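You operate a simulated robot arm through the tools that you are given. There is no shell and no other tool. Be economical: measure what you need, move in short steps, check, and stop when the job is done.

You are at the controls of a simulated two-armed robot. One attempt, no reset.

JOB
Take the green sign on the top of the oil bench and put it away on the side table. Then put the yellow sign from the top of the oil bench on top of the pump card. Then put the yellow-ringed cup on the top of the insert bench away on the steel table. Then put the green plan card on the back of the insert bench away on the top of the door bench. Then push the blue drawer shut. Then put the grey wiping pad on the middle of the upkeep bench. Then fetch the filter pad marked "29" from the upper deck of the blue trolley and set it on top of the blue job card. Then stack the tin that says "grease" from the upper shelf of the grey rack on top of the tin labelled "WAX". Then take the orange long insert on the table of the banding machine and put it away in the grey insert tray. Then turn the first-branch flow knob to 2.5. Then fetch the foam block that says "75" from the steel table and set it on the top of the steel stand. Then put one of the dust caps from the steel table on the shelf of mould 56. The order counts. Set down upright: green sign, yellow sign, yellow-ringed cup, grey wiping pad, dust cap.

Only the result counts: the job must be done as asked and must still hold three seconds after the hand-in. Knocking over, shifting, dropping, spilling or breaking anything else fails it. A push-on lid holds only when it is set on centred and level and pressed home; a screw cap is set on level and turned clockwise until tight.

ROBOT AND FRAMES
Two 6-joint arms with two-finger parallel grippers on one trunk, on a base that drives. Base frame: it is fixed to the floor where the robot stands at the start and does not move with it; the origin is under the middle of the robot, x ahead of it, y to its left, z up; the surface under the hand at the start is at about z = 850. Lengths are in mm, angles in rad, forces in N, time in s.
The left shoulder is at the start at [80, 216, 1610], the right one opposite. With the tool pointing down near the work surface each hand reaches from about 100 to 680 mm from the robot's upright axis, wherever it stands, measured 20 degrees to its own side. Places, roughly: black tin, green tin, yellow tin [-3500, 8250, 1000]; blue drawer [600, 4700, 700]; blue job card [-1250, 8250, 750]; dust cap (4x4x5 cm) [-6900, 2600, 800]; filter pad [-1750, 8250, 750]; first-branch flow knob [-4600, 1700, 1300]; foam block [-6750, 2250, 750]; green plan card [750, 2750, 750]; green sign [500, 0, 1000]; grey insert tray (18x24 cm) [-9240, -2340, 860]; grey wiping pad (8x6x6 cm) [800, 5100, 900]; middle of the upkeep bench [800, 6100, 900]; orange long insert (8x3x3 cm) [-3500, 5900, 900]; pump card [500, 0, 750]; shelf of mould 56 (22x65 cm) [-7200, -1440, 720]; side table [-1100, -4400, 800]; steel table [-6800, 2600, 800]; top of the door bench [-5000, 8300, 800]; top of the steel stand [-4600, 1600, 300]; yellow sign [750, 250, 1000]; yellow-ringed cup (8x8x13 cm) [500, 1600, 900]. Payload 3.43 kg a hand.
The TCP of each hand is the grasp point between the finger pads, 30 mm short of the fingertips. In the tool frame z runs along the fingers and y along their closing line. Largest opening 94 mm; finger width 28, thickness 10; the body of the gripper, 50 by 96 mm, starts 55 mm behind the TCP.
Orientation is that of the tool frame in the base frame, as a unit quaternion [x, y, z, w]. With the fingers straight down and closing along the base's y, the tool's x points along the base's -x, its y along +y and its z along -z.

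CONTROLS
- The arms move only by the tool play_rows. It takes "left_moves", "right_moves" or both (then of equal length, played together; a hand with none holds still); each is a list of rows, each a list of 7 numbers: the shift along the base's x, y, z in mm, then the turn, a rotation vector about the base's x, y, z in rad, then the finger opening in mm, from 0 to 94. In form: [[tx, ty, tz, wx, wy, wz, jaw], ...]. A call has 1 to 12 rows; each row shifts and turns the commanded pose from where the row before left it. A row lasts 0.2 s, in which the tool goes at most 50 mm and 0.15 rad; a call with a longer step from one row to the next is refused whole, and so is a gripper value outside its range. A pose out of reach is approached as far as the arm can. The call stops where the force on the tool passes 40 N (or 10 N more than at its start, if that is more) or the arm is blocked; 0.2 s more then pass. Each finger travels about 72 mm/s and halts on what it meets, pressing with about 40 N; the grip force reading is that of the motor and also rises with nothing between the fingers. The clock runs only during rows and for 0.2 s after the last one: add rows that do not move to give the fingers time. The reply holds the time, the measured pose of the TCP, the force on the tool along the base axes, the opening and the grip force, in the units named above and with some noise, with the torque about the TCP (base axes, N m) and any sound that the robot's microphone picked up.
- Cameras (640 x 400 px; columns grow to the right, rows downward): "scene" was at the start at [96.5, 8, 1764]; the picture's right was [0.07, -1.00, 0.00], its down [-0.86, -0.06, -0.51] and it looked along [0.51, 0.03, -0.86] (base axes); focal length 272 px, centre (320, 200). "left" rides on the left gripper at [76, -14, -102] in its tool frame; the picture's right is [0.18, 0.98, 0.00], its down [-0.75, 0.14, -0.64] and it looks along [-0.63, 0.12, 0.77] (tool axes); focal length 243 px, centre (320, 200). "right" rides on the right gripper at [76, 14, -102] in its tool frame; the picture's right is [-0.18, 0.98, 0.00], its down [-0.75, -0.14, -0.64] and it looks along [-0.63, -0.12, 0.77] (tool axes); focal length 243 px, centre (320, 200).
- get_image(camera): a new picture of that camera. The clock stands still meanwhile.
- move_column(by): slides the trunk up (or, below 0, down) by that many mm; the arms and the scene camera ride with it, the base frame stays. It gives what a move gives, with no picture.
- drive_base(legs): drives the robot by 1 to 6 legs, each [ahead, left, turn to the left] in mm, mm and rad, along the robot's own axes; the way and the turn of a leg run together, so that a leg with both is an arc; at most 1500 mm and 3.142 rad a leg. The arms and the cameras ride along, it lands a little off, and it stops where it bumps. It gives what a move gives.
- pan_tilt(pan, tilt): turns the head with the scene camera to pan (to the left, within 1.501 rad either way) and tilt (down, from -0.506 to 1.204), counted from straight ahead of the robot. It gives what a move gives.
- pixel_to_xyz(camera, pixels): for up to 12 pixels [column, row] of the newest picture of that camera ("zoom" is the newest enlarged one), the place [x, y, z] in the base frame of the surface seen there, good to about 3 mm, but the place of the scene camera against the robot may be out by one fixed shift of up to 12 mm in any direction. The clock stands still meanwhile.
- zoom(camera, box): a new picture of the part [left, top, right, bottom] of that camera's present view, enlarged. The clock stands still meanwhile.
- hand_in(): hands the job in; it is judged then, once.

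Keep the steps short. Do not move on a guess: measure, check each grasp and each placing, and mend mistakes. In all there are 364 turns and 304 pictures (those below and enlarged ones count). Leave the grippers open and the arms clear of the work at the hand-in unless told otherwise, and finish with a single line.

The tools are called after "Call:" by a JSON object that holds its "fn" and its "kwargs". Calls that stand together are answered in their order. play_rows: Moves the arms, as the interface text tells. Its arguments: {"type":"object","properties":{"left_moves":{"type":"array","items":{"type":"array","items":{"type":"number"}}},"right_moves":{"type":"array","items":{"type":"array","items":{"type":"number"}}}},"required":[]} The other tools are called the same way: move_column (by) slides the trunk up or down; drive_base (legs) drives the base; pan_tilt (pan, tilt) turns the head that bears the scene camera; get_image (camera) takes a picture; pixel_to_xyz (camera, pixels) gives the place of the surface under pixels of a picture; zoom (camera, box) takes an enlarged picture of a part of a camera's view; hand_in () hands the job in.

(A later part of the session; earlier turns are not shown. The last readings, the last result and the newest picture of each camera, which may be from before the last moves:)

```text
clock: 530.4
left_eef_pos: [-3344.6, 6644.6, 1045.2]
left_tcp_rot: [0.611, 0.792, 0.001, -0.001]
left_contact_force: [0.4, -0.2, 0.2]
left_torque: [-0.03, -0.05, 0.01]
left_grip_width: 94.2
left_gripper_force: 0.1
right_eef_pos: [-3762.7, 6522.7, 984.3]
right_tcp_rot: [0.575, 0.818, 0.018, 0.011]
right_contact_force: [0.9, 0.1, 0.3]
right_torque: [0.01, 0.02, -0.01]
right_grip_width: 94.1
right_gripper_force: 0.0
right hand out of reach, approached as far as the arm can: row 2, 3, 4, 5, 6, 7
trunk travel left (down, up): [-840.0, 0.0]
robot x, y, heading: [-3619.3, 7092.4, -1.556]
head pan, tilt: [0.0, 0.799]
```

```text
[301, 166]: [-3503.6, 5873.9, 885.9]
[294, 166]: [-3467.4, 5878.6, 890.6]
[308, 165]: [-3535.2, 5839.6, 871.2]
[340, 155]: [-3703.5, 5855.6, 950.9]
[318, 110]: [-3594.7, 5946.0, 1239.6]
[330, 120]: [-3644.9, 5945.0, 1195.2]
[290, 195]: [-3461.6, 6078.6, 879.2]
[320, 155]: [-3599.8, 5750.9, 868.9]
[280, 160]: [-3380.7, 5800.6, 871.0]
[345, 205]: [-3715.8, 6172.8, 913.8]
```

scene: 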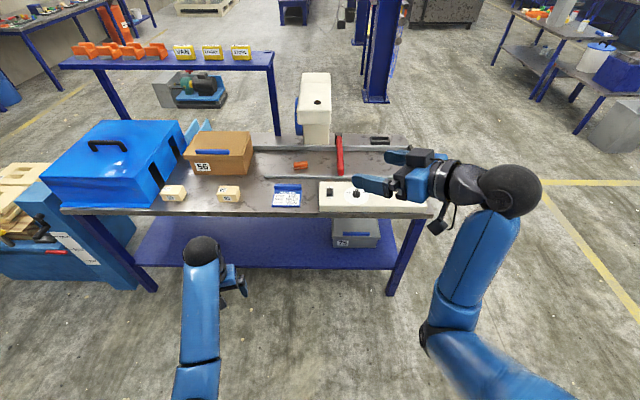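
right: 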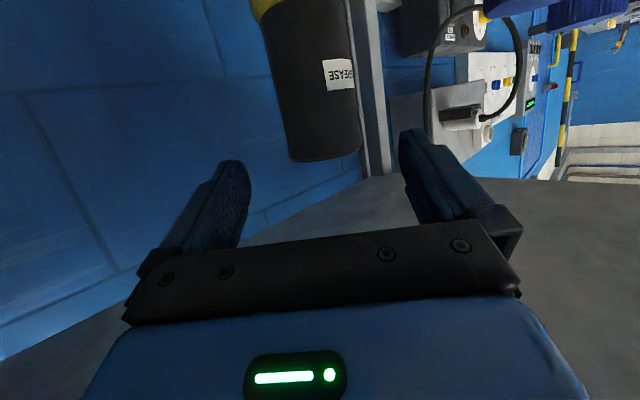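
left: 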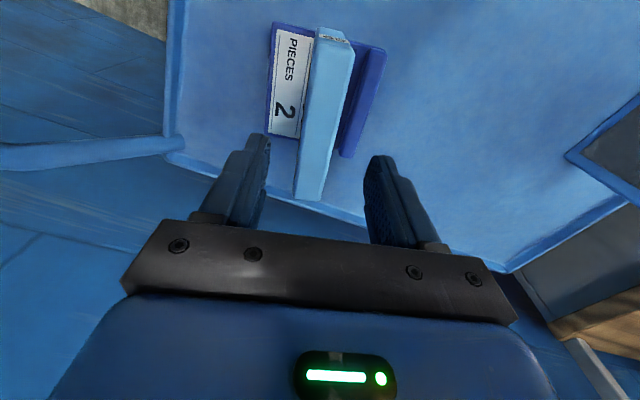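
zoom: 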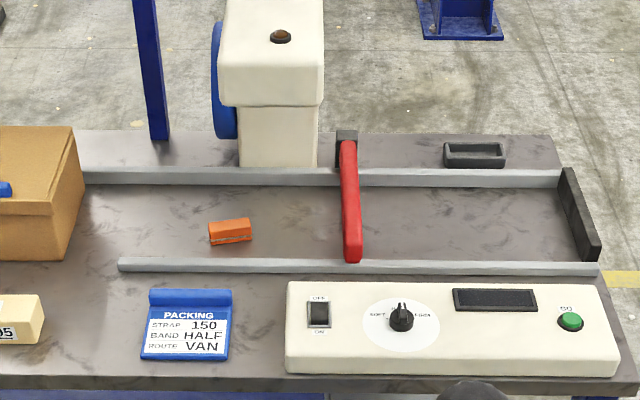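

Insert at about (-3502,5880), z≈875; machine head close by on the -x side. I raise the right hand forward out of the way, then drive to about (-3718,6590).

Call:
{"fn": "play_rows", "kwargs": {"right_moves": [[-13, -12, 20, 0, 0, 0, 94], [-13, -12, 25, 0, 0, 0, 94], [-13, -12, 25, 0, 0, 0, 94], [-13, -12, 25, 0, 0, 0, 94], [-12, -12, 25, 0, 0, 0, 94], [-12, -10, 25, 0, 0, 0, 94]]}}

Call:
{"fn": "drive_base", "kwargs": {"legs": [[0, -100, -0.015], [490, 0, 0]]}}

Call:
{"fn": "get_image", "kwargs": {"camera": "scene"}}

Call:
{"fn": "get_image", "kwargs": {"camera": "left"}}

```text
clock: 531.8
left_eef_pos: [-3345.6, 6643.0, 1044.3]
left_tcp_rot: [0.61, 0.793, 0.0, -0.001]
left_contact_force: [0.0, 0.6, -0.2]
left_torque: [0.0, 0.03, -0.01]
left_grip_width: 93.8
left_gripper_force: 0.0
right_eef_pos: [-3839.0, 6451.5, 1128.8]
right_tcp_rot: [0.573, 0.819, 0.018, 0.011]
right_contact_force: [0.3, 0.5, 0.6]
right_torque: [0.02, 0.02, 0.01]
right_grip_width: 94.0
right_gripper_force: 0.0
trunk travel left (down, up): [-840.0, 0.0]
robot x, y, heading: [-3619.8, 7093.5, -1.561]
head pan, tilt: [0.0, 0.799]
```

```text
clock: 535.5
left_eef_pos: [-3447.7, 6152.8, 1046.0]
left_tcp_rot: [0.614, 0.789, 0.001, -0.001]
left_contact_force: [0.4, 0.7, 0.2]
left_torque: [-0.03, 0.0, -0.01]
left_grip_width: 94.2
left_gripper_force: 0.1
right_eef_pos: [-3944.4, 5964.6, 1130.7]
right_tcp_rot: [0.578, 0.816, 0.017, 0.012]
right_contact_force: [0.5, 0.4, 0.7]
right_torque: [0.01, -0.01, 0.02]
right_grip_width: 93.9
right_gripper_force: 0.0
trunk travel left (down, up): [-840.0, 0.0]
robot x, y, heading: [-3715.5, 6601.6, -1.563]
head pan, tilt: [0.0, 0.799]
```

```text
159 pictures are left
```

scene: 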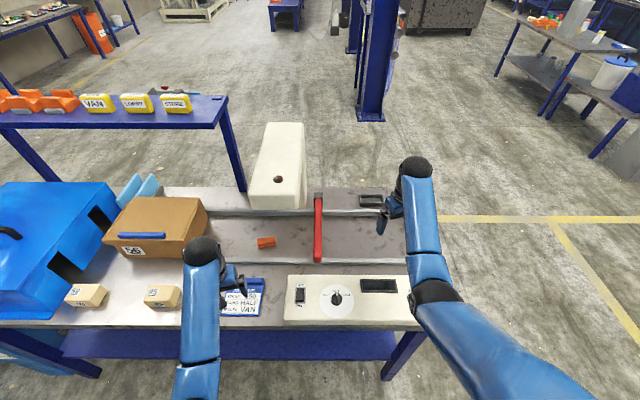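

```text
158 pictures are left
```

left: 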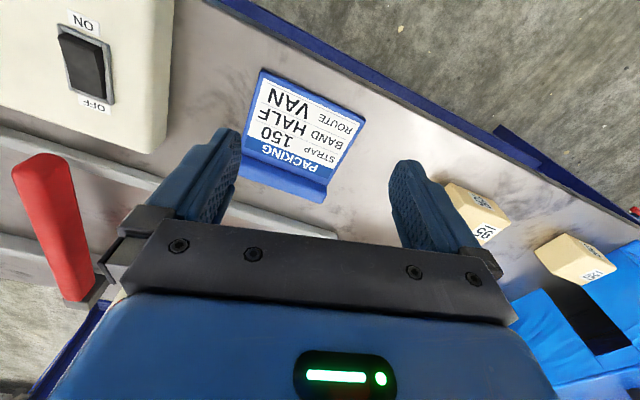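

I want the wrist camera on the side away from the machine head, so I try turning the left hand by -104° in place.

Call:
{"fn": "play_rows", "kwargs": {"left_moves": [[0, 0, 5, 0, 0, -0.147, 94], [0, 0, 5, 0, 0, -0.147, 94], [0, 0, 5, 0, 0, -0.147, 94], [0, 0, 5, 0, 0, -0.147, 94], [0, 0, 0, 0, 0, -0.147, 94], [0, 0, 0, 0, 0, -0.147, 94], [0, 0, 0, 0, 0, -0.147, 94], [0, 0, 0, 0, 0, -0.147, 94], [0, 0, 0, 0, 0, -0.147, 94], [0, 0, 0, 0, 0, -0.147, 94], [0, 0, 0, 0, 0, -0.147, 94], [0, 0, 0, 0, 0, -0.147, 94]]}}

```text
clock: 538.1
left_eef_pos: [-3447.1, 6147.3, 1048.4]
left_tcp_rot: [1.0, 0.027, 0.001, 0.0]
left_contact_force: [0.5, 0.4, -0.3]
left_torque: [-0.01, -0.02, -0.02]
left_grip_width: 94.1
left_gripper_force: 0.2
left hand out of reach, approached as far as the arm can: row 2, 3, 4
right_eef_pos: [-3943.1, 5962.0, 1129.9]
right_tcp_rot: [0.578, 0.816, 0.017, 0.012]
right_contact_force: [0.9, -0.1, 0.4]
right_torque: [0.01, -0.01, -0.04]
right_grip_width: 93.9
right_gripper_force: 0.1
trunk travel left (down, up): [-840.0, 0.0]
robot x, y, heading: [-3718.8, 6603.1, -1.566]
head pan, tilt: [0.0, 0.799]
```

That orientation works (camera on the +x side). Now go forward to y≈5990, raise a bit, then lower the trunk 130.

Call:
{"fn": "play_rows", "kwargs": {"left_moves": [[0, -32, 10, 0, 0, 0, 94], [0, -32, 10, 0, 0, 0, 94], [0, -32, 10, 0, 0, 0, 94], [0, -32, 10, 0, 0, 0, 94], [0, -32, 10, 0, 0, 0, 94]]}}

Call:
{"fn": "move_column", "kwargs": {"by": -130}}

Call:
{"fn": "play_rows", "kwargs": {"left_moves": [[0, -36, 10, 0, 0, 0, 94], [0, -36, 10, 0, 0, 0, 94], [0, -36, 10, 0, 0, 0, 94], [0, 0, 0, 0, 0, 0, 94]]}}

Call:
{"fn": "get_image", "kwargs": {"camera": "left"}}

```text
clock: 539.3
left_eef_pos: [-3447.8, 5985.6, 1098.0]
left_tcp_rot: [1.0, 0.027, 0.001, -0.001]
left_contact_force: [-0.6, 0.6, 0.1]
left_torque: [0.02, -0.04, 0.0]
left_grip_width: 94.1
left_gripper_force: 0.1
right_eef_pos: [-3943.0, 5961.7, 1128.1]
right_tcp_rot: [0.578, 0.816, 0.018, 0.012]
right_contact_force: [0.6, 0.0, -0.5]
right_torque: [0.01, -0.01, -0.02]
right_grip_width: 94.0
right_gripper_force: 0.0
trunk travel left (down, up): [-840.0, 0.0]
robot x, y, heading: [-3716.5, 6602.0, -1.561]
head pan, tilt: [0.0, 0.799]
```

```text
clock: 540.9
left_eef_pos: [-3446.1, 5989.0, 968.6]
left_tcp_rot: [1.0, 0.027, 0.001, 0.0]
left_contact_force: [-0.8, -0.6, -0.8]
left_torque: [0.03, -0.01, 0.04]
left_grip_width: 94.0
left_gripper_force: 0.0
right_eef_pos: [-3942.8, 5961.4, 1000.1]
right_tcp_rot: [0.578, 0.816, 0.017, 0.012]
right_contact_force: [-0.1, 0.6, 0.1]
right_torque: [0.01, 0.02, 0.01]
right_grip_width: 94.0
right_gripper_force: 0.1
trunk travel left (down, up): [-710.0, 130.0]
robot x, y, heading: [-3716.6, 6599.2, -1.564]
head pan, tilt: [0.0, 0.799]
```

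```text
clock: 541.9
left_eef_pos: [-3447.0, 5880.9, 998.5]
left_tcp_rot: [1.0, 0.028, 0.001, 0.001]
left_contact_force: [1.2, -0.1, 0.3]
left_torque: [0.0, 0.01, -0.01]
left_grip_width: 94.0
left_gripper_force: 0.0
right_eef_pos: [-3942.7, 5963.5, 999.0]
right_tcp_rot: [0.578, 0.816, 0.018, 0.012]
right_contact_force: [-0.3, 0.1, 0.3]
right_torque: [-0.02, 0.03, 0.0]
right_grip_width: 94.0
right_gripper_force: 0.1
trunk travel left (down, up): [-710.0, 130.0]
robot x, y, heading: [-3710.8, 6602.8, -1.559]
head pan, tilt: [0.0, 0.799]
```

```text
157 pictures are left
```

left: 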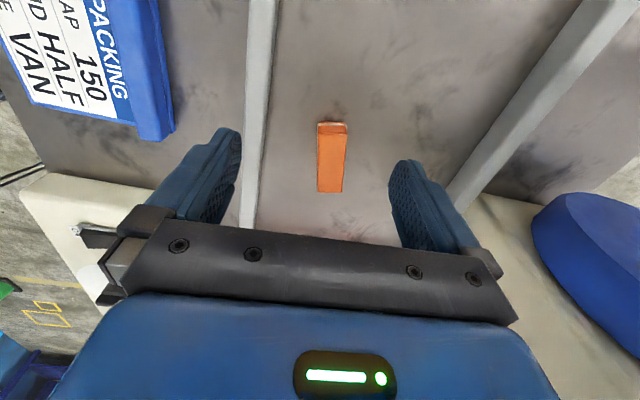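

Call:
{"fn": "zoom", "kwargs": {"camera": "left", "box": [290, 105, 380, 205]}}

Call:
{"fn": "pixel_to_xyz", "kwargs": {"camera": "left", "pixels": [[320, 136], [346, 136], [319, 188], [340, 190], [330, 160], [322, 124], [280, 140], [380, 140], [255, 100], [560, 220]]}}

```text
4.00 times, centred on (335, 155) of left
```

zoom: 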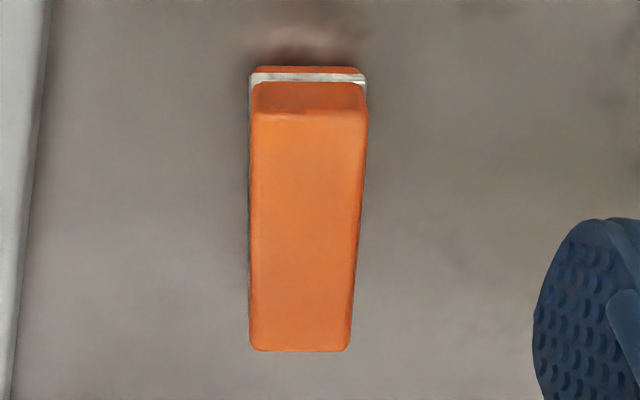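

```text
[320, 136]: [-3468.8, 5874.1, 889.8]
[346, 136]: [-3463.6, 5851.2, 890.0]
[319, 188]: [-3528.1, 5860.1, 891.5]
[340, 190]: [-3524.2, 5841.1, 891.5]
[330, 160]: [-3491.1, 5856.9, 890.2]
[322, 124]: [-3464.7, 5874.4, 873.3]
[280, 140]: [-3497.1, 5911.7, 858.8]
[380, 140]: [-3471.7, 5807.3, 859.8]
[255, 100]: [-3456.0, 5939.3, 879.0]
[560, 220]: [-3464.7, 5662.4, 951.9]
```

Insert centre (-3496,5858), top 891, table 860. Align (+0.14 turn) and descend to TCP 893.

Call:
{"fn": "play_rows", "kwargs": {"left_moves": [[-25, -12, 0, 0, 0, 0.07, 94], [-24, -11, -10, 0, 0, 0.073, 94], [0, 0, -40, 0, 0, 0, 94], [0, 0, -35, 0, 0, 0, 94], [0, 0, -20, 0, 0, 0, 94], [0, 0, 0, 0, 0, 0, 94]]}}

Call:
{"fn": "get_image", "kwargs": {"camera": "left"}}

```text
clock: 543.0
left_eef_pos: [-3484.9, 5896.7, 908.2]
left_tcp_rot: [0.994, 0.109, -0.003, -0.009]
left_contact_force: [-17.7, -7.1, 41.7]
left_torque: [1.87, 0.37, 1.33]
left_grip_width: 92.0
left_gripper_force: 0.1
left hand out of reach, approached as far as the arm can: row 2, 3, 4, 5
right_eef_pos: [-3939.2, 5960.7, 998.8]
right_tcp_rot: [0.576, 0.817, 0.017, 0.01]
right_contact_force: [0.3, -0.1, -0.1]
right_torque: [-0.01, -0.03, 0.04]
right_grip_width: 94.1
right_gripper_force: 0.1
trunk travel left (down, up): [-710.0, 130.0]
robot x, y, heading: [-3713.8, 6603.6, -1.555]
head pan, tilt: [0.0, 0.799]
stopped in row 5 (left hand): the force on the tool passed its limit at 75 N (the readings are from after the stop); the commanded pose is now the measured one
```

```text
155 pictures are left
```

left: 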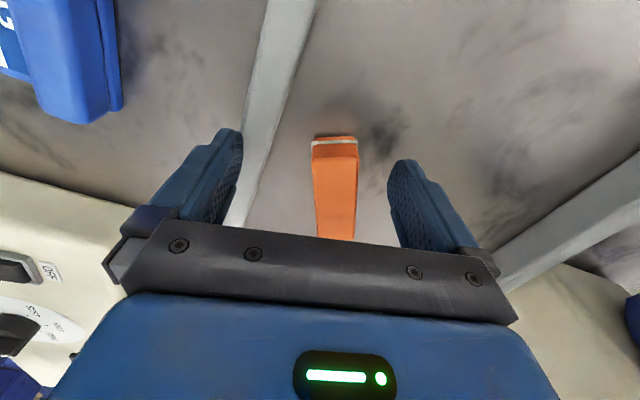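

Reach ran short and a finger pressed on the rail. I lift off, then lower the trunk further for reach.

Call:
{"fn": "play_rows", "kwargs": {"left_moves": [[0, 0, 30, 0, 0, 0, 94], [0, -10, 40, 0, 0, 0, 94], [0, -28, 40, 0, 0, 0, 94], [0, 0, 30, 0, 0, 0, 94]], "right_moves": [[0, 0, 25, 0, 0, 0, 94], [0, 0, 25, 0, 0, 0, 94], [0, 0, 25, 0, 0, 0, 94], [0, 0, 15, 0, 0, 0, 94]]}}

Call:
{"fn": "move_column", "kwargs": {"by": -110}}

Call:
{"fn": "get_image", "kwargs": {"camera": "left"}}

```text
clock: 544.0
left_eef_pos: [-3482.2, 5935.0, 919.4]
left_tcp_rot: [0.988, 0.107, 0.009, -0.109]
left_contact_force: [-0.2, -0.3, -0.2]
left_torque: [0.02, -0.01, -0.02]
left_grip_width: 94.2
left_gripper_force: 0.0
left hand out of reach, approached as far as the arm can: row 3
right_eef_pos: [-3937.7, 5921.5, 1050.6]
right_tcp_rot: [0.575, 0.818, 0.02, 0.009]
right_contact_force: [-0.3, 0.4, 0.1]
right_torque: [0.03, -0.03, 0.02]
right_grip_width: 94.0
right_gripper_force: 0.1
right hand out of reach, approached as far as the arm can: row 1, 2, 3, 4
trunk travel left (down, up): [-710.0, 130.0]
robot x, y, heading: [-3715.6, 6604.1, -1.56]
head pan, tilt: [0.0, 0.799]
stopped in row 4 (left hand): the arm was blocked; the commanded pose is now the measured one
```

```text
clock: 544.7
left_eef_pos: [-3495.4, 5930.9, 899.3]
left_tcp_rot: [0.991, 0.1, 0.009, -0.089]
left_contact_force: [-9.8, 12.1, 19.6]
left_torque: [-0.39, 0.42, -0.47]
left_grip_width: 84.2
left_gripper_force: 0.0
right_eef_pos: [-3944.4, 5933.5, 1015.3]
right_tcp_rot: [0.577, 0.816, 0.016, 0.013]
right_contact_force: [0.3, 0.8, 0.4]
right_torque: [-0.04, 0.0, 0.0]
right_grip_width: 94.1
right_gripper_force: 0.1
trunk travel left (down, up): [-669.0, 171.0]
robot x, y, heading: [-3713.1, 6600.9, -1.562]
head pan, tilt: [0.0, 0.799]
stopped: the force on the tool passed its limit at 58 N (the readings are from after the stop); the commanded pose is now the measured one
```

```text
154 pictures are left
```

left: 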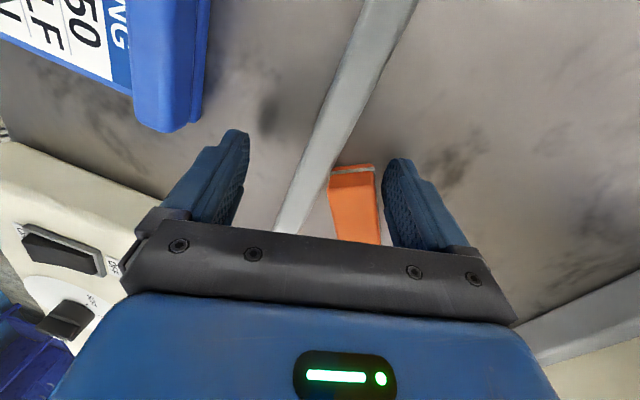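

Something blocks the arm, and a finger is pressed. I raise the trunk slightly to relieve everything, and look with the scene camera.

Call:
{"fn": "move_column", "kwargs": {"by": 50}}

Call:
{"fn": "pan_tilt", "kwargs": {"pan": 0.15, "tilt": 0.9}}

Call:
{"fn": "get_image", "kwargs": {"camera": "scene"}}

```text
clock: 545.6
left_eef_pos: [-3491.4, 5939.1, 915.0]
left_tcp_rot: [0.988, 0.1, 0.012, -0.118]
left_contact_force: [2.1, -3.6, 1.9]
left_torque: [-0.22, -0.1, 0.11]
left_grip_width: 93.7
left_gripper_force: 0.0
right_eef_pos: [-3942.5, 5922.7, 1053.3]
right_tcp_rot: [0.577, 0.816, 0.02, 0.008]
right_contact_force: [0.4, -0.5, 0.0]
right_torque: [0.0, -0.01, -0.01]
right_grip_width: 94.0
right_gripper_force: 0.0
trunk travel left (down, up): [-719.0, 121.0]
robot x, y, heading: [-3718.8, 6607.3, -1.556]
head pan, tilt: [0.0, 0.799]
```

```text
clock: 546.3
left_eef_pos: [-3491.1, 5941.9, 914.7]
left_tcp_rot: [0.988, 0.101, 0.013, -0.119]
left_contact_force: [3.1, -12.2, 1.7]
left_torque: [-0.62, -0.06, 0.17]
left_grip_width: 94.1
left_gripper_force: 0.0
right_eef_pos: [-3942.2, 5920.9, 1054.6]
right_tcp_rot: [0.578, 0.816, 0.02, 0.008]
right_contact_force: [-0.1, -0.1, 0.7]
right_torque: [0.01, 0.03, -0.01]
right_grip_width: 94.1
right_gripper_force: 0.0
trunk travel left (down, up): [-719.0, 121.0]
robot x, y, heading: [-3716.0, 6606.3, -1.565]
head pan, tilt: [0.15, 0.901]
```

```text
153 pictures are left
```

scene: 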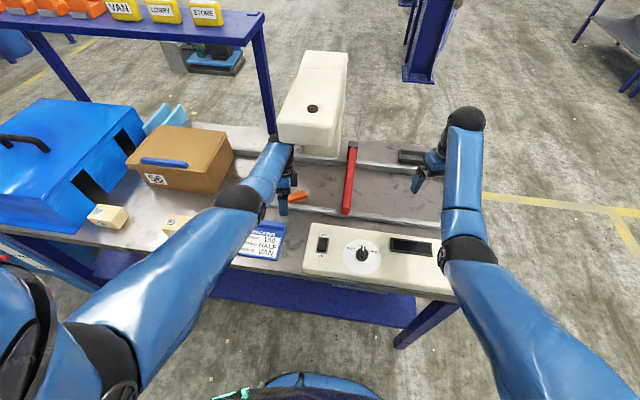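

The left wrist ran against the machine head's overhang. I withdraw straight back (+y) and +x, then untilt.

Call:
{"fn": "play_rows", "kwargs": {"left_moves": [[10, 30, 0, 0, 0, 0, 94], [15, 40, 0, 0, 0, 0, 94], [15, 40, 10, 0, 0, 0, 94], [10, 40, 20, 0, 0, 0, 94]]}}

Call:
{"fn": "get_image", "kwargs": {"camera": "left"}}

Call:
{"fn": "get_image", "kwargs": {"camera": "scene"}}

```text
clock: 547.3
left_eef_pos: [-3441.7, 6036.3, 925.9]
left_tcp_rot: [0.99, 0.102, 0.01, -0.095]
left_contact_force: [-0.1, -0.5, 0.6]
left_torque: [0.11, -0.01, -0.01]
left_grip_width: 94.3
left_gripper_force: 0.0
left hand out of reach, approached as far as the arm can: row 3, 4
right_eef_pos: [-3944.4, 5918.9, 1054.6]
right_tcp_rot: [0.577, 0.816, 0.021, 0.009]
right_contact_force: [0.1, -0.6, -0.7]
right_torque: [0.11, -0.01, 0.02]
right_grip_width: 94.0
right_gripper_force: 0.2
trunk travel left (down, up): [-719.0, 121.0]
robot x, y, heading: [-3714.0, 6601.4, -1.563]
head pan, tilt: [0.15, 0.901]
```

```text
152 pictures are left
```

left: 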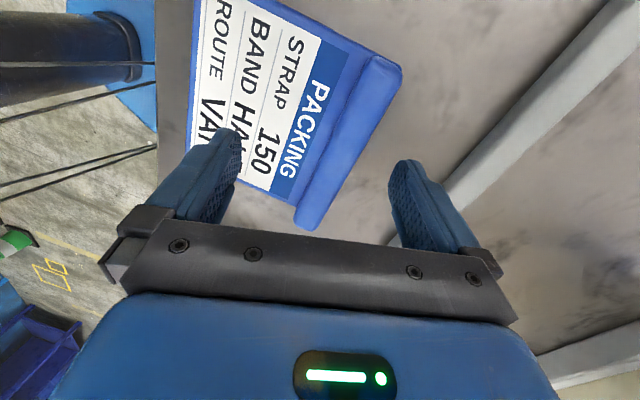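

```text
151 pictures are left
```

scene: 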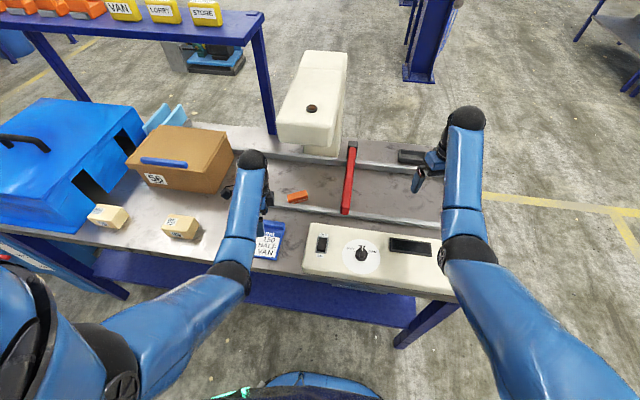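

Free again. I measure the machine head, the box and the insert from this view.

Call:
{"fn": "pixel_to_xyz", "kwargs": {"camera": "scene", "pixels": [[282, 115], [300, 125], [335, 125], [282, 143], [310, 145], [330, 147], [290, 70], [297, 197], [288, 196], [306, 197], [225, 150], [215, 185]]}}

Call:
{"fn": "zoom", "kwargs": {"camera": "scene", "box": [190, 50, 370, 250]}}

```text
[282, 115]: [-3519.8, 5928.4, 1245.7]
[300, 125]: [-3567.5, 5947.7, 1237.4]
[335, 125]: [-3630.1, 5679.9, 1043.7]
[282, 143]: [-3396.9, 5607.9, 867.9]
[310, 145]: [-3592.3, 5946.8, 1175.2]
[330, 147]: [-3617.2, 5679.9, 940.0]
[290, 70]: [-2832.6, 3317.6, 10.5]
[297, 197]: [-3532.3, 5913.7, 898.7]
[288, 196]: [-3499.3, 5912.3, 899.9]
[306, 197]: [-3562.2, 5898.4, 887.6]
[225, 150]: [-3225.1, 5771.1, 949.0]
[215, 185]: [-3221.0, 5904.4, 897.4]
```

```text
2.00 times, centred on (280, 150) of scene
```

zoom: 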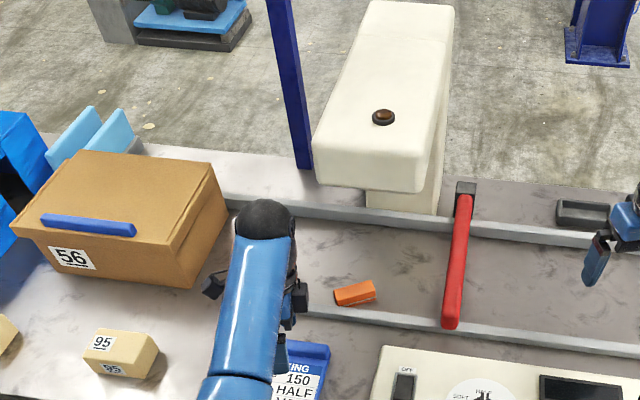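

The insert got nudged to about (-3531,5907), partly under the head overhang (head: x -3630…-3520, z>1155, y<5947). I'll approach pitched forward with fingers closing along its length (80 < 94). First untilt and yaw +91° in free space.

Call:
{"fn": "play_rows", "kwargs": {"left_moves": [[5, 5, 20, -0.1, 0, 0, 94], [5, 5, 20, -0.09, 0, 0, 94], [0, 0, 20, 0, 0, 0.147, 94], [0, 0, 10, 0, 0, 0.147, 94], [0, 0, 0, 0, 0, 0.147, 94], [0, 0, 0, 0, 0, 0.147, 94], [0, 0, 0, 0, 0, 0.147, 94], [0, 0, 0, 0, 0, 0.147, 94], [0, 0, 0, 0, 0, 0.147, 94], [0, 0, 0, 0, 0, 0.147, 94], [0, 0, 0, 0, 0, 0.147, 94], [0, 0, 0, 0, 0, 0.147, 94]]}}

Call:
{"fn": "get_image", "kwargs": {"camera": "left"}}

```text
clock: 549.9
left_eef_pos: [-3430.0, 6036.9, 974.5]
left_tcp_rot: [0.668, 0.744, 0.002, 0.003]
left_contact_force: [-0.5, 0.4, -0.1]
left_torque: [0.0, -0.02, 0.0]
left_grip_width: 94.0
left_gripper_force: 0.0
left hand out of reach, approached as far as the arm can: row 1, 3, 4
right_eef_pos: [-3944.4, 5930.3, 1060.6]
right_tcp_rot: [0.577, 0.817, 0.018, 0.012]
right_contact_force: [0.3, -0.1, 0.2]
right_torque: [0.01, -0.05, -0.01]
right_grip_width: 93.9
right_gripper_force: 0.0
trunk travel left (down, up): [-719.0, 121.0]
robot x, y, heading: [-3715.6, 6603.6, -1.562]
head pan, tilt: [0.15, 0.901]
```

```text
149 pictures are left
```

left: 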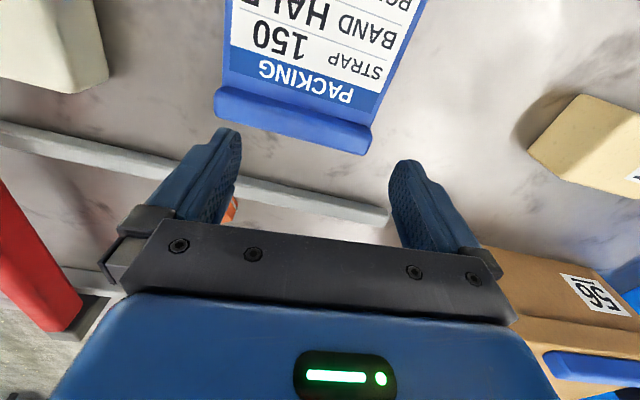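

Now pitch forward 0.61 about the closing line while moving over to x≈-3531.

Call:
{"fn": "play_rows", "kwargs": {"left_moves": [[-20, 0, 0, -0.121, -0.013, 0, 94], [-20, 0, 0, -0.121, -0.013, 0, 94], [-20, 0, 0, -0.121, -0.013, 0, 94], [-20, 0, 0, -0.121, -0.013, 0, 94], [-20, 0, 0, -0.121, -0.013, 0, 94], [0, 0, 0, 0, 0, 0.1, 94], [0, 0, 0, 0, 0, 0, 94]]}}

Call:
{"fn": "get_image", "kwargs": {"camera": "left"}}

```text
clock: 551.5
left_eef_pos: [-3529.1, 6038.8, 975.4]
left_tcp_rot: [0.602, 0.74, -0.187, 0.235]
left_contact_force: [-1.0, 1.0, 1.0]
left_torque: [-0.01, 0.04, 0.0]
left_grip_width: 94.2
left_gripper_force: 0.0
right_eef_pos: [-3944.1, 5930.2, 1060.7]
right_tcp_rot: [0.577, 0.817, 0.018, 0.011]
right_contact_force: [0.4, -0.2, 0.0]
right_torque: [0.01, -0.02, 0.01]
right_grip_width: 93.9
right_gripper_force: 0.1
trunk travel left (down, up): [-719.0, 121.0]
robot x, y, heading: [-3715.9, 6603.7, -1.558]
head pan, tilt: [0.15, 0.901]
```

```text
148 pictures are left
```

left: 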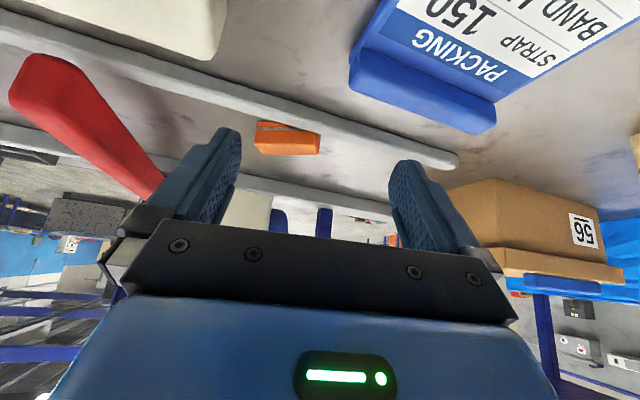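

Insert visible at (287,138). Measure.

Call:
{"fn": "zoom", "kwargs": {"camera": "left", "box": [235, 95, 345, 180]}}

Call:
{"fn": "pixel_to_xyz", "kwargs": {"camera": "left", "pixels": [[258, 124], [319, 134], [258, 150], [316, 154], [288, 130], [287, 146], [290, 115], [330, 175], [290, 165]]}}

```text
4.71 times, centred on (290, 138) of left
```

zoom: 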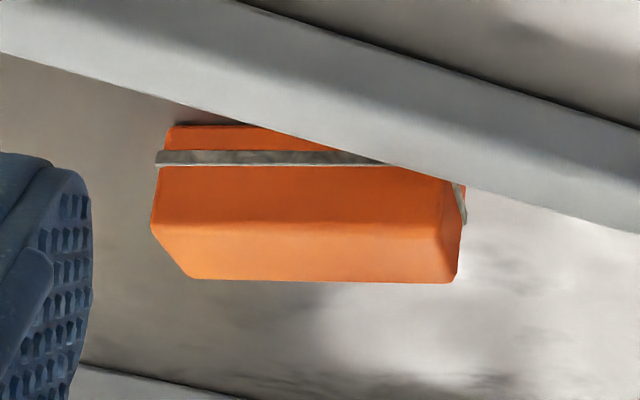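

```text
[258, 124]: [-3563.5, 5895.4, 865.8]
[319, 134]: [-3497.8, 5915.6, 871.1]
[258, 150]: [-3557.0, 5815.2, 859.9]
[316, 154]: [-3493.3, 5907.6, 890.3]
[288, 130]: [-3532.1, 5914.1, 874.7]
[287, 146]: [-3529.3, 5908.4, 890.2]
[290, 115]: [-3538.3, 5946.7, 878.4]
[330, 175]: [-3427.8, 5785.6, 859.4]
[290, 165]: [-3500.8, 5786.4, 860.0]
```

Insert: centre ≈(-3527,5892), axis at 17°, top 890, length ≈68. I move to a pre-grasp point 100 mm back along the tool, then look.

Call:
{"fn": "play_rows", "kwargs": {"left_moves": [[-6, -27, 0, 0, 0, 0.045, 94], [-6, -27, 1, 0, 0, 0.045, 94], [-6, -27, 1, 0, 0, 0, 94], [4.3, -13.7, -20.5, 0, 0, 0, 94], [4.3, -13.7, -20.5, 0, 0, 0, 94], [0, 0, 0, 0, 0, 0, 94]]}}

Call:
{"fn": "get_image", "kwargs": {"camera": "left"}}

```text
clock: 552.9
left_eef_pos: [-3539.8, 5929.9, 936.2]
left_tcp_rot: [0.568, 0.767, -0.175, 0.243]
left_contact_force: [0.0, 0.4, -0.3]
left_torque: [0.0, -0.01, 0.02]
left_grip_width: 94.2
left_gripper_force: 0.1
right_eef_pos: [-3943.9, 5930.0, 1060.2]
right_tcp_rot: [0.577, 0.816, 0.018, 0.011]
right_contact_force: [0.2, -0.3, -0.1]
right_torque: [0.02, 0.01, 0.01]
right_grip_width: 94.0
right_gripper_force: 0.2
trunk travel left (down, up): [-719.0, 121.0]
robot x, y, heading: [-3713.1, 6606.2, -1.565]
head pan, tilt: [0.15, 0.901]
```

```text
146 pictures are left
```

left: 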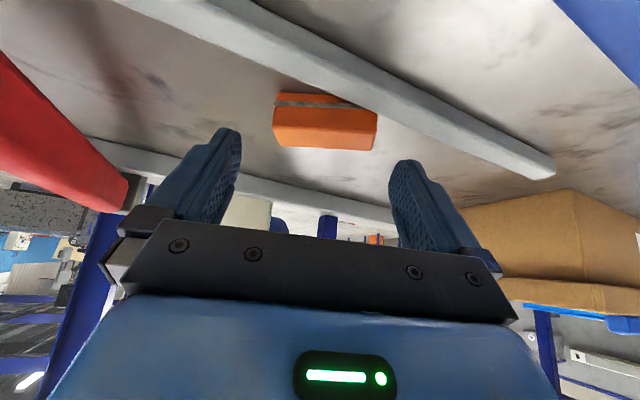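

Centred between the fingers. Advance the last 50 mm.

Call:
{"fn": "play_rows", "kwargs": {"left_moves": [[4.3, -12, -14, 0, 0, 0, 94], [4.3, -10, -14, 0, 0, 0, 94], [2, -4, -12, 0, 0, 0, 94], [0, 0, 0, 0, 0, 0, 94]]}}

Call:
{"fn": "get_image", "kwargs": {"camera": "left"}}

```text
clock: 553.9
left_eef_pos: [-3529.0, 5904.4, 896.7]
left_tcp_rot: [0.568, 0.766, -0.175, 0.243]
left_contact_force: [0.0, -0.1, 0.1]
left_torque: [0.01, -0.01, -0.01]
left_grip_width: 94.1
left_gripper_force: 0.1
right_eef_pos: [-3942.8, 5929.7, 1060.9]
right_tcp_rot: [0.576, 0.817, 0.018, 0.012]
right_contact_force: [-0.2, 0.0, 0.2]
right_torque: [0.03, 0.0, 0.01]
right_grip_width: 93.9
right_gripper_force: 0.1
trunk travel left (down, up): [-719.0, 121.0]
robot x, y, heading: [-3716.2, 6603.1, -1.561]
head pan, tilt: [0.15, 0.901]
```

```text
145 pictures are left
```

left: 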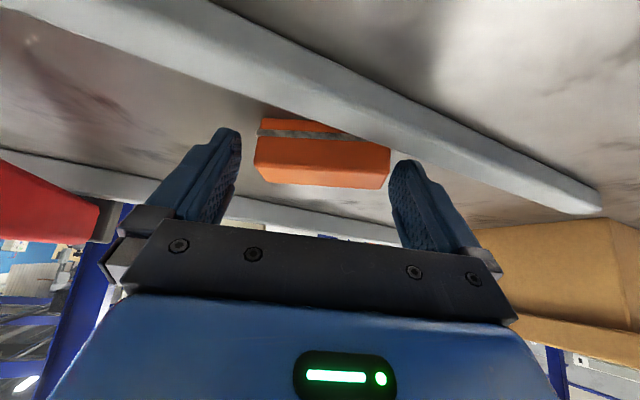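

Insert lies between the finger ends. Close and lift slightly back along the tool.

Call:
{"fn": "play_rows", "kwargs": {"left_moves": [[0, 0, 0, 0, 0, 0, 70], [0, 0, 0, 0, 0, 0, 50], [0, 0, 0, 0, 0, 0, 50], [0, 0, 0, 0, 0, 0, 50], [-2, 6, 15, 0, 0, 0, 50], [-4, 12, 20, 0, 0, 0, 50], [-4, 14, 20, 0, 0, 0, 50]]}}

Call:
{"fn": "get_image", "kwargs": {"camera": "left"}}

```text
clock: 555.5
left_eef_pos: [-3538.1, 5938.0, 953.2]
left_tcp_rot: [0.569, 0.766, -0.175, 0.242]
left_contact_force: [0.0, 0.1, -0.6]
left_torque: [0.02, -0.04, 0.0]
left_grip_width: 73.0
left_gripper_force: 40.2
right_eef_pos: [-3943.8, 5932.0, 1060.7]
right_tcp_rot: [0.577, 0.816, 0.017, 0.012]
right_contact_force: [-0.9, 0.1, 0.1]
right_torque: [-0.02, -0.01, 0.02]
right_grip_width: 93.8
right_gripper_force: 0.2
trunk travel left (down, up): [-719.0, 121.0]
robot x, y, heading: [-3713.7, 6605.4, -1.564]
head pan, tilt: [0.15, 0.901]
```

```text
144 pictures are left
```

left: 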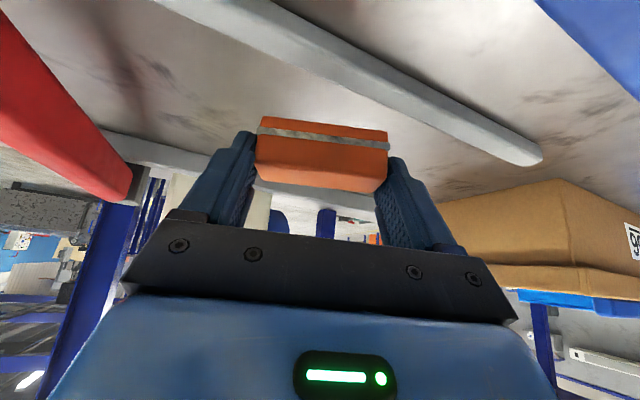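

Insert held (73 wide). Retract back and up, raise the trunk, then back the robot off.

Call:
{"fn": "play_rows", "kwargs": {"left_moves": [[2, 30, 15, 0, 0, 0, 50], [2, 35, 15, 0, 0, 0, 50], [2, 35, 15, 0, 0, 0, 50], [0, 20, 10, 0, 0, 0, 50]]}}

Call:
{"fn": "move_column", "kwargs": {"by": 121}}

Call:
{"fn": "drive_base", "kwargs": {"legs": [[-450, 0, 0], [0, -1090, 0]]}}

Call:
{"fn": "pan_tilt", "kwargs": {"pan": -0.5, "tilt": 0.3}}

Call:
{"fn": "get_image", "kwargs": {"camera": "scene"}}

```text
clock: 556.5
left_eef_pos: [-3532.8, 6057.0, 1007.0]
left_tcp_rot: [0.568, 0.767, -0.175, 0.243]
left_contact_force: [-0.4, -0.4, -0.5]
left_torque: [0.01, -0.01, 0.01]
left_grip_width: 72.8
left_gripper_force: 39.7
right_eef_pos: [-3943.8, 5930.0, 1061.5]
right_tcp_rot: [0.577, 0.816, 0.018, 0.011]
right_contact_force: [0.9, -0.8, -0.1]
right_torque: [-0.01, -0.02, 0.0]
right_grip_width: 94.1
right_gripper_force: 0.0
trunk travel left (down, up): [-719.0, 121.0]
robot x, y, heading: [-3712.7, 6599.9, -1.563]
head pan, tilt: [0.15, 0.901]
```

```text
clock: 558.0
left_eef_pos: [-3532.7, 6054.8, 1126.1]
left_tcp_rot: [0.568, 0.766, -0.175, 0.243]
left_contact_force: [0.3, -0.2, -0.6]
left_torque: [-0.01, 0.04, 0.02]
left_grip_width: 73.1
left_gripper_force: 39.8
right_eef_pos: [-3943.6, 5930.3, 1180.6]
right_tcp_rot: [0.577, 0.816, 0.018, 0.011]
right_contact_force: [-0.3, 0.8, 0.0]
right_torque: [0.0, -0.04, 0.0]
right_grip_width: 94.0
right_gripper_force: 0.0
trunk travel left (down, up): [-840.0, 0.0]
robot x, y, heading: [-3715.4, 6604.0, -1.562]
head pan, tilt: [0.15, 0.901]
```

```text
clock: 565.9
left_eef_pos: [-4619.7, 6499.3, 1125.3]
left_tcp_rot: [0.567, 0.767, -0.174, 0.243]
left_contact_force: [-0.3, -0.5, -0.6]
left_torque: [0.04, 0.0, 0.02]
left_grip_width: 72.6
left_gripper_force: 39.9
right_eef_pos: [-5028.9, 6374.3, 1181.9]
right_tcp_rot: [0.576, 0.817, 0.017, 0.01]
right_contact_force: [1.0, 0.7, 0.3]
right_torque: [0.02, 0.01, 0.01]
right_grip_width: 94.0
right_gripper_force: 0.0
trunk travel left (down, up): [-840.0, 0.0]
robot x, y, heading: [-4803.4, 7046.8, -1.564]
head pan, tilt: [0.15, 0.901]
```

```text
clock: 566.9
left_eef_pos: [-4621.6, 6500.9, 1127.6]
left_tcp_rot: [0.568, 0.766, -0.176, 0.243]
left_contact_force: [0.5, -0.3, -1.4]
left_torque: [0.03, -0.02, 0.01]
left_grip_width: 72.9
left_gripper_force: 39.6
right_eef_pos: [-5032.2, 6373.7, 1180.2]
right_tcp_rot: [0.577, 0.817, 0.017, 0.012]
right_contact_force: [0.0, 0.7, -0.1]
right_torque: [-0.04, 0.07, 0.03]
right_grip_width: 94.0
right_gripper_force: 0.0
trunk travel left (down, up): [-840.0, 0.0]
robot x, y, heading: [-4800.2, 7049.6, -1.56]
head pan, tilt: [-0.499, 0.3]
```

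```text
143 pictures are left
```

scene: 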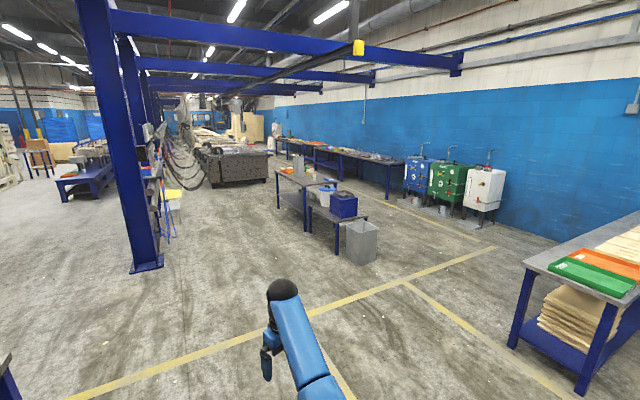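

Call:
{"fn": "pixel_to_xyz", "kwargs": {"camera": "scene", "pixels": [[410, 190], [485, 210], [388, 195], [340, 170], [265, 178], [205, 185], [330, 205], [375, 255], [520, 345], [440, 212], [300, 155], [280, 190]]}}

Call:
{"fn": "zoom", "kwargs": {"camera": "scene", "box": [150, 100, 430, 260]}}

```text
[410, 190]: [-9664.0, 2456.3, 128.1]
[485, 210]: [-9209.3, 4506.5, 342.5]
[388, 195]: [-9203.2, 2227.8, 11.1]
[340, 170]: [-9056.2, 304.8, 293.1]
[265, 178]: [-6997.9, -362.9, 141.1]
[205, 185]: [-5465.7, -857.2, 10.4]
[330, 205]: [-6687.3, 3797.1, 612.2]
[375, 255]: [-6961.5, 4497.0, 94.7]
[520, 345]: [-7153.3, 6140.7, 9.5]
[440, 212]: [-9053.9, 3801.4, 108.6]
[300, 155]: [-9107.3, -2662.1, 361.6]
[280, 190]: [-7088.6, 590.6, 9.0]
```

```text
2.29 times, centred on (290, 180) of scene
```

zoom: 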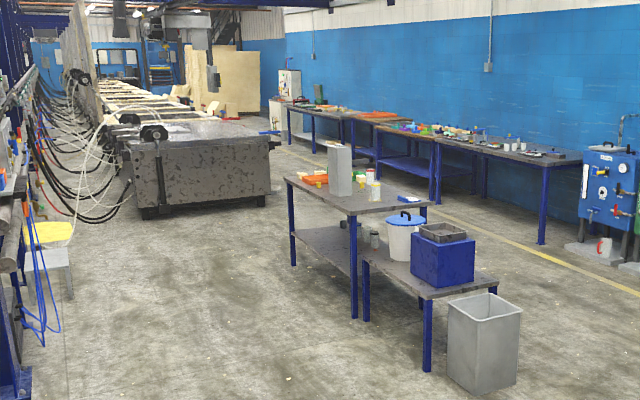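

The aisle at x≈-8000 (between steel table/moulds at x>-7100 and wall benches at x<-9050) looks free. I drive to y≈5300, then west to x≈-8000.

Call:
{"fn": "drive_base", "kwargs": {"legs": [[1500, 0, 0], [250, 0, 0], [0, -1500, 0], [0, -1500, 0], [0, -200, -0.01]]}}

Call:
{"fn": "drive_base", "kwargs": {"legs": [[1500, 0, 0], [1500, 0, 0], [1500, 0, 0], [1500, 0, 0]]}}

Call:
{"fn": "pan_tilt", "kwargs": {"pan": 0.0, "tilt": 0.3}}

Call:
{"fn": "get_image", "kwargs": {"camera": "scene"}}

```text
clock: 591.0
left_eef_pos: [-7816.1, 4769.3, 1126.9]
left_tcp_rot: [0.577, 0.76, -0.179, 0.239]
left_contact_force: [0.9, -0.1, -0.8]
left_torque: [-0.02, 0.03, 0.0]
left_grip_width: 71.2
left_gripper_force: 40.0
right_eef_pos: [-8229.9, 4654.0, 1182.8]
right_tcp_rot: [0.587, 0.809, 0.016, 0.011]
right_contact_force: [1.6, -1.2, 0.6]
right_torque: [0.01, 0.02, 0.01]
right_grip_width: 94.2
right_gripper_force: 0.0
trunk travel left (down, up): [-840.0, 0.0]
robot x, y, heading: [-7984.7, 5321.8, -1.59]
head pan, tilt: [-0.499, 0.3]
```

```text
clock: 619.4
left_eef_pos: [-8004.4, -1218.8, 1128.2]
left_tcp_rot: [0.582, 0.756, -0.18, 0.24]
left_contact_force: [-0.2, -0.1, -1.4]
left_torque: [-0.01, 0.01, 0.03]
left_grip_width: 71.0
left_gripper_force: 40.2
right_eef_pos: [-8419.6, -1328.1, 1182.2]
right_tcp_rot: [0.592, 0.805, 0.017, 0.012]
right_contact_force: [0.4, -0.1, 0.8]
right_torque: [-0.01, -0.04, -0.01]
right_grip_width: 94.1
right_gripper_force: 0.1
trunk travel left (down, up): [-840.0, 0.0]
robot x, y, heading: [-8169.3, -663.2, -1.6]
head pan, tilt: [-0.499, 0.3]
```

```text
clock: 620.4
left_eef_pos: [-8003.7, -1218.8, 1127.0]
left_tcp_rot: [0.583, 0.756, -0.179, 0.24]
left_contact_force: [0.3, 0.2, -0.9]
left_torque: [0.01, -0.01, -0.02]
left_grip_width: 71.0
left_gripper_force: 39.7
right_eef_pos: [-8419.8, -1329.2, 1179.8]
right_tcp_rot: [0.592, 0.806, 0.018, 0.012]
right_contact_force: [-0.2, 0.5, -0.2]
right_torque: [-0.01, -0.04, 0.01]
right_grip_width: 93.7
right_gripper_force: 0.0
trunk travel left (down, up): [-840.0, 0.0]
robot x, y, heading: [-8168.7, -667.2, -1.6]
head pan, tilt: [0.0, 0.3]
```

```text
141 pictures are left
```

scene: 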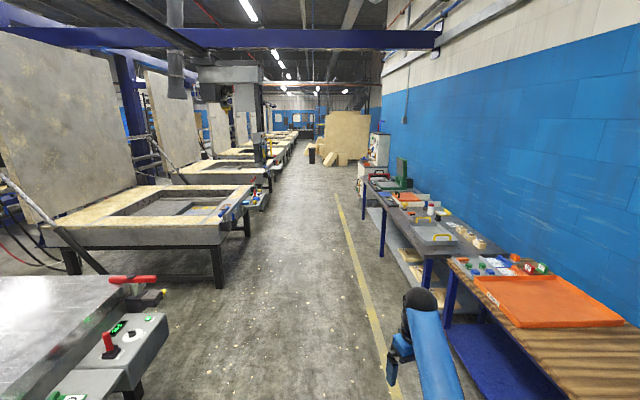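

Call:
{"fn": "pixel_to_xyz", "kwargs": {"camera": "scene", "pixels": [[432, 235], [445, 250], [410, 228], [540, 300], [450, 300], [380, 250], [420, 295], [220, 280], [170, 330]]}}

Call:
{"fn": "zoom", "kwargs": {"camera": "scene", "box": [360, 160, 560, 310]}}

```text
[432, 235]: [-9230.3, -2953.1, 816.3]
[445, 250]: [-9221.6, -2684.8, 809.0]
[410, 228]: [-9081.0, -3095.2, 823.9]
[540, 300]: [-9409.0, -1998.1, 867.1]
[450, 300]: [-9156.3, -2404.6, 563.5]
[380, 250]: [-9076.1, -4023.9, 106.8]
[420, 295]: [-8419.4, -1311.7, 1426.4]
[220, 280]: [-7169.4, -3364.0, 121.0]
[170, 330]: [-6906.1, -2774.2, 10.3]
```

```text
2.67 times, centred on (460, 235) of scene
```

zoom: 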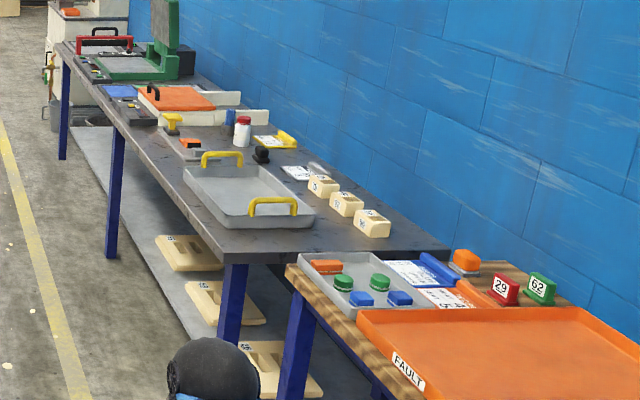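

The small grey tray with inserts at zoom (360,285) is the grey insert tray (~(-9240,-2340)). I turn to face the wall (-x), strafe left to y≈-2120 and approach to x≈-8650.

Call:
{"fn": "drive_base", "kwargs": {"legs": [[0, 0, -1.542], [0, 1450, 0], [450, 0, 0]]}}

Call:
{"fn": "pan_tilt", "kwargs": {"pan": 0.2, "tilt": 0.9}}

Call:
{"fn": "get_image", "kwargs": {"camera": "scene"}}

```text
clock: 633.6
left_eef_pos: [-9165.9, -2280.1, 1128.5]
left_tcp_rot: [0.944, 0.137, -0.297, 0.047]
left_contact_force: [-0.4, 0.8, -0.1]
left_torque: [-0.02, 0.0, 0.0]
left_grip_width: 70.9
left_gripper_force: 40.2
right_eef_pos: [-9289.4, -1869.3, 1183.4]
right_tcp_rot: [0.986, 0.165, 0.003, 0.021]
right_contact_force: [0.2, 0.3, 0.1]
right_torque: [-0.01, 0.02, -0.01]
right_grip_width: 93.8
right_gripper_force: 0.0
trunk travel left (down, up): [-840.0, 0.0]
robot x, y, heading: [-8617.7, -2102.9, 3.145]
head pan, tilt: [0.0, 0.3]
```

```text
clock: 634.6
left_eef_pos: [-9171.2, -2280.1, 1126.5]
left_tcp_rot: [0.944, 0.138, -0.296, 0.048]
left_contact_force: [-0.4, 0.0, -0.5]
left_torque: [-0.01, -0.02, 0.03]
left_grip_width: 70.7
left_gripper_force: 39.7
right_eef_pos: [-9292.4, -1869.0, 1181.2]
right_tcp_rot: [0.986, 0.165, 0.005, 0.02]
right_contact_force: [-0.7, -0.3, 0.7]
right_torque: [-0.01, 0.0, 0.0]
right_grip_width: 94.3
right_gripper_force: 0.0
trunk travel left (down, up): [-840.0, 0.0]
robot x, y, heading: [-8620.5, -2101.1, 3.147]
head pan, tilt: [0.201, 0.901]
```

```text
139 pictures are left
```

scene: 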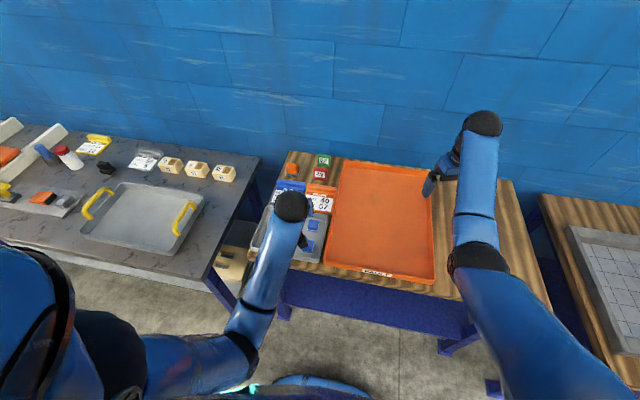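

Call:
{"fn": "get_image", "kwargs": {"camera": "left"}}

Call:
{"fn": "zoom", "kwargs": {"camera": "scene", "box": [230, 140, 350, 290]}}

```text
138 pictures are left
```

left: 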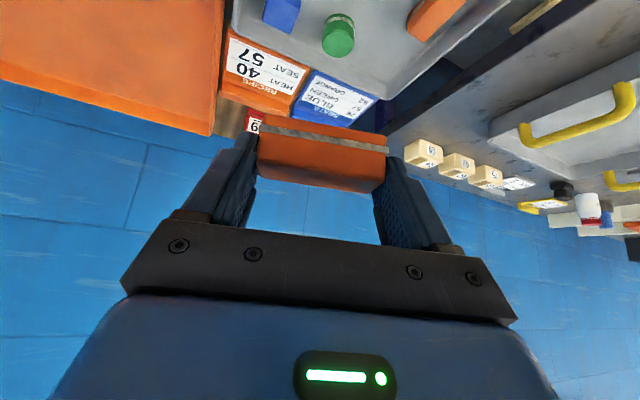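

```text
2.67 times, centred on (290, 215) of scene
```

zoom: 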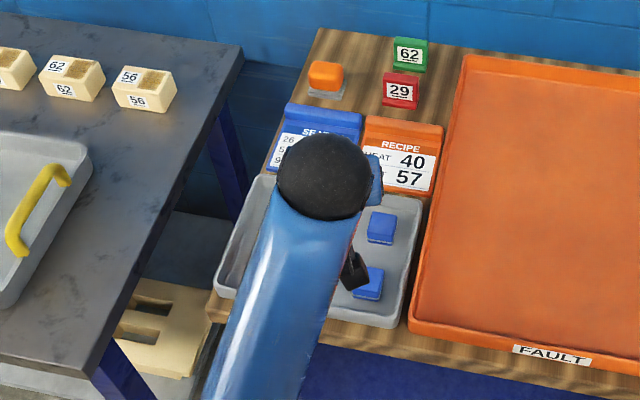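

The arm hides the tray. I move the left hand 200 mm to -y and look again.

Call:
{"fn": "play_rows", "kwargs": {"left_moves": [[0, -45, 0, 0, 0, 0, 50], [0, -45, 0, 0, 0, 0, 50], [0, -45, 0, 0, 0, 0, 50], [0, -45, 0, 0, 0, 0, 50], [0, -40, 0, 0, 0, 0, 50]]}}

Call:
{"fn": "zoom", "kwargs": {"camera": "scene", "box": [240, 170, 350, 270]}}

Call:
{"fn": "get_image", "kwargs": {"camera": "left"}}

```text
clock: 635.8
left_eef_pos: [-9170.0, -2503.5, 1127.0]
left_tcp_rot: [0.945, 0.136, -0.295, 0.046]
left_contact_force: [0.0, -0.1, -0.9]
left_torque: [0.0, 0.0, -0.02]
left_grip_width: 70.7
left_gripper_force: 39.9
right_eef_pos: [-9293.0, -1870.4, 1180.2]
right_tcp_rot: [0.986, 0.165, 0.004, 0.019]
right_contact_force: [0.3, 0.3, -0.6]
right_torque: [0.01, 0.01, -0.01]
right_grip_width: 93.8
right_gripper_force: 0.2
trunk travel left (down, up): [-840.0, 0.0]
robot x, y, heading: [-8615.9, -2103.1, 3.137]
head pan, tilt: [0.201, 0.901]
```

```text
4.00 times, centred on (295, 220) of scene
```

zoom: 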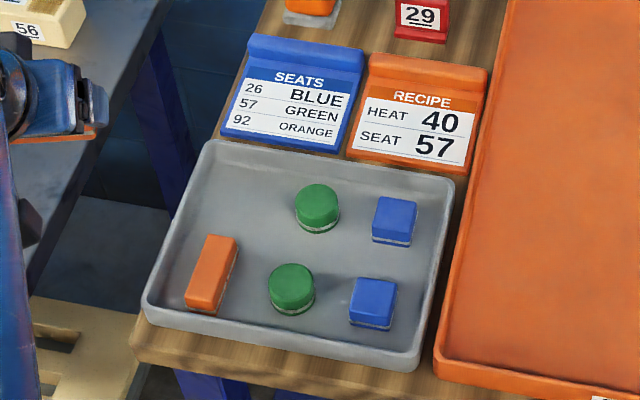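

```text
135 pictures are left
```

left: 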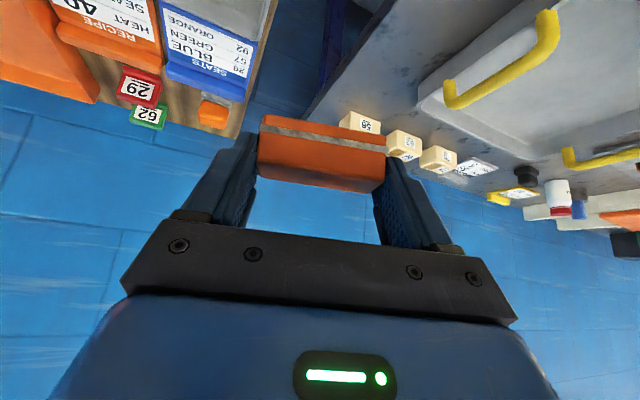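

Now the tray's layout is visible. Measure corners, floor and existing inserts.

Call:
{"fn": "pixel_to_xyz", "kwargs": {"camera": "zoom", "pixels": [[212, 150], [445, 190], [155, 300], [405, 355], [235, 200], [210, 275], [317, 195], [395, 210], [292, 280], [373, 295], [270, 250], [250, 170]]}}

```text
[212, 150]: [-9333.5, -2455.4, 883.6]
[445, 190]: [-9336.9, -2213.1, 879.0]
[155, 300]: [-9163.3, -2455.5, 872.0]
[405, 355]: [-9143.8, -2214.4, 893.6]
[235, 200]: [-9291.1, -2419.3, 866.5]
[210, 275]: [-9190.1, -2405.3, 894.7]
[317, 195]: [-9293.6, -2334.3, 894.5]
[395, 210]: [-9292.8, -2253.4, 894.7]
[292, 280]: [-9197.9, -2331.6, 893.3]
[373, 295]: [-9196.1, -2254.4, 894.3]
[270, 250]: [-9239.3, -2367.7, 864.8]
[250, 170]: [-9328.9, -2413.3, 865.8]
```

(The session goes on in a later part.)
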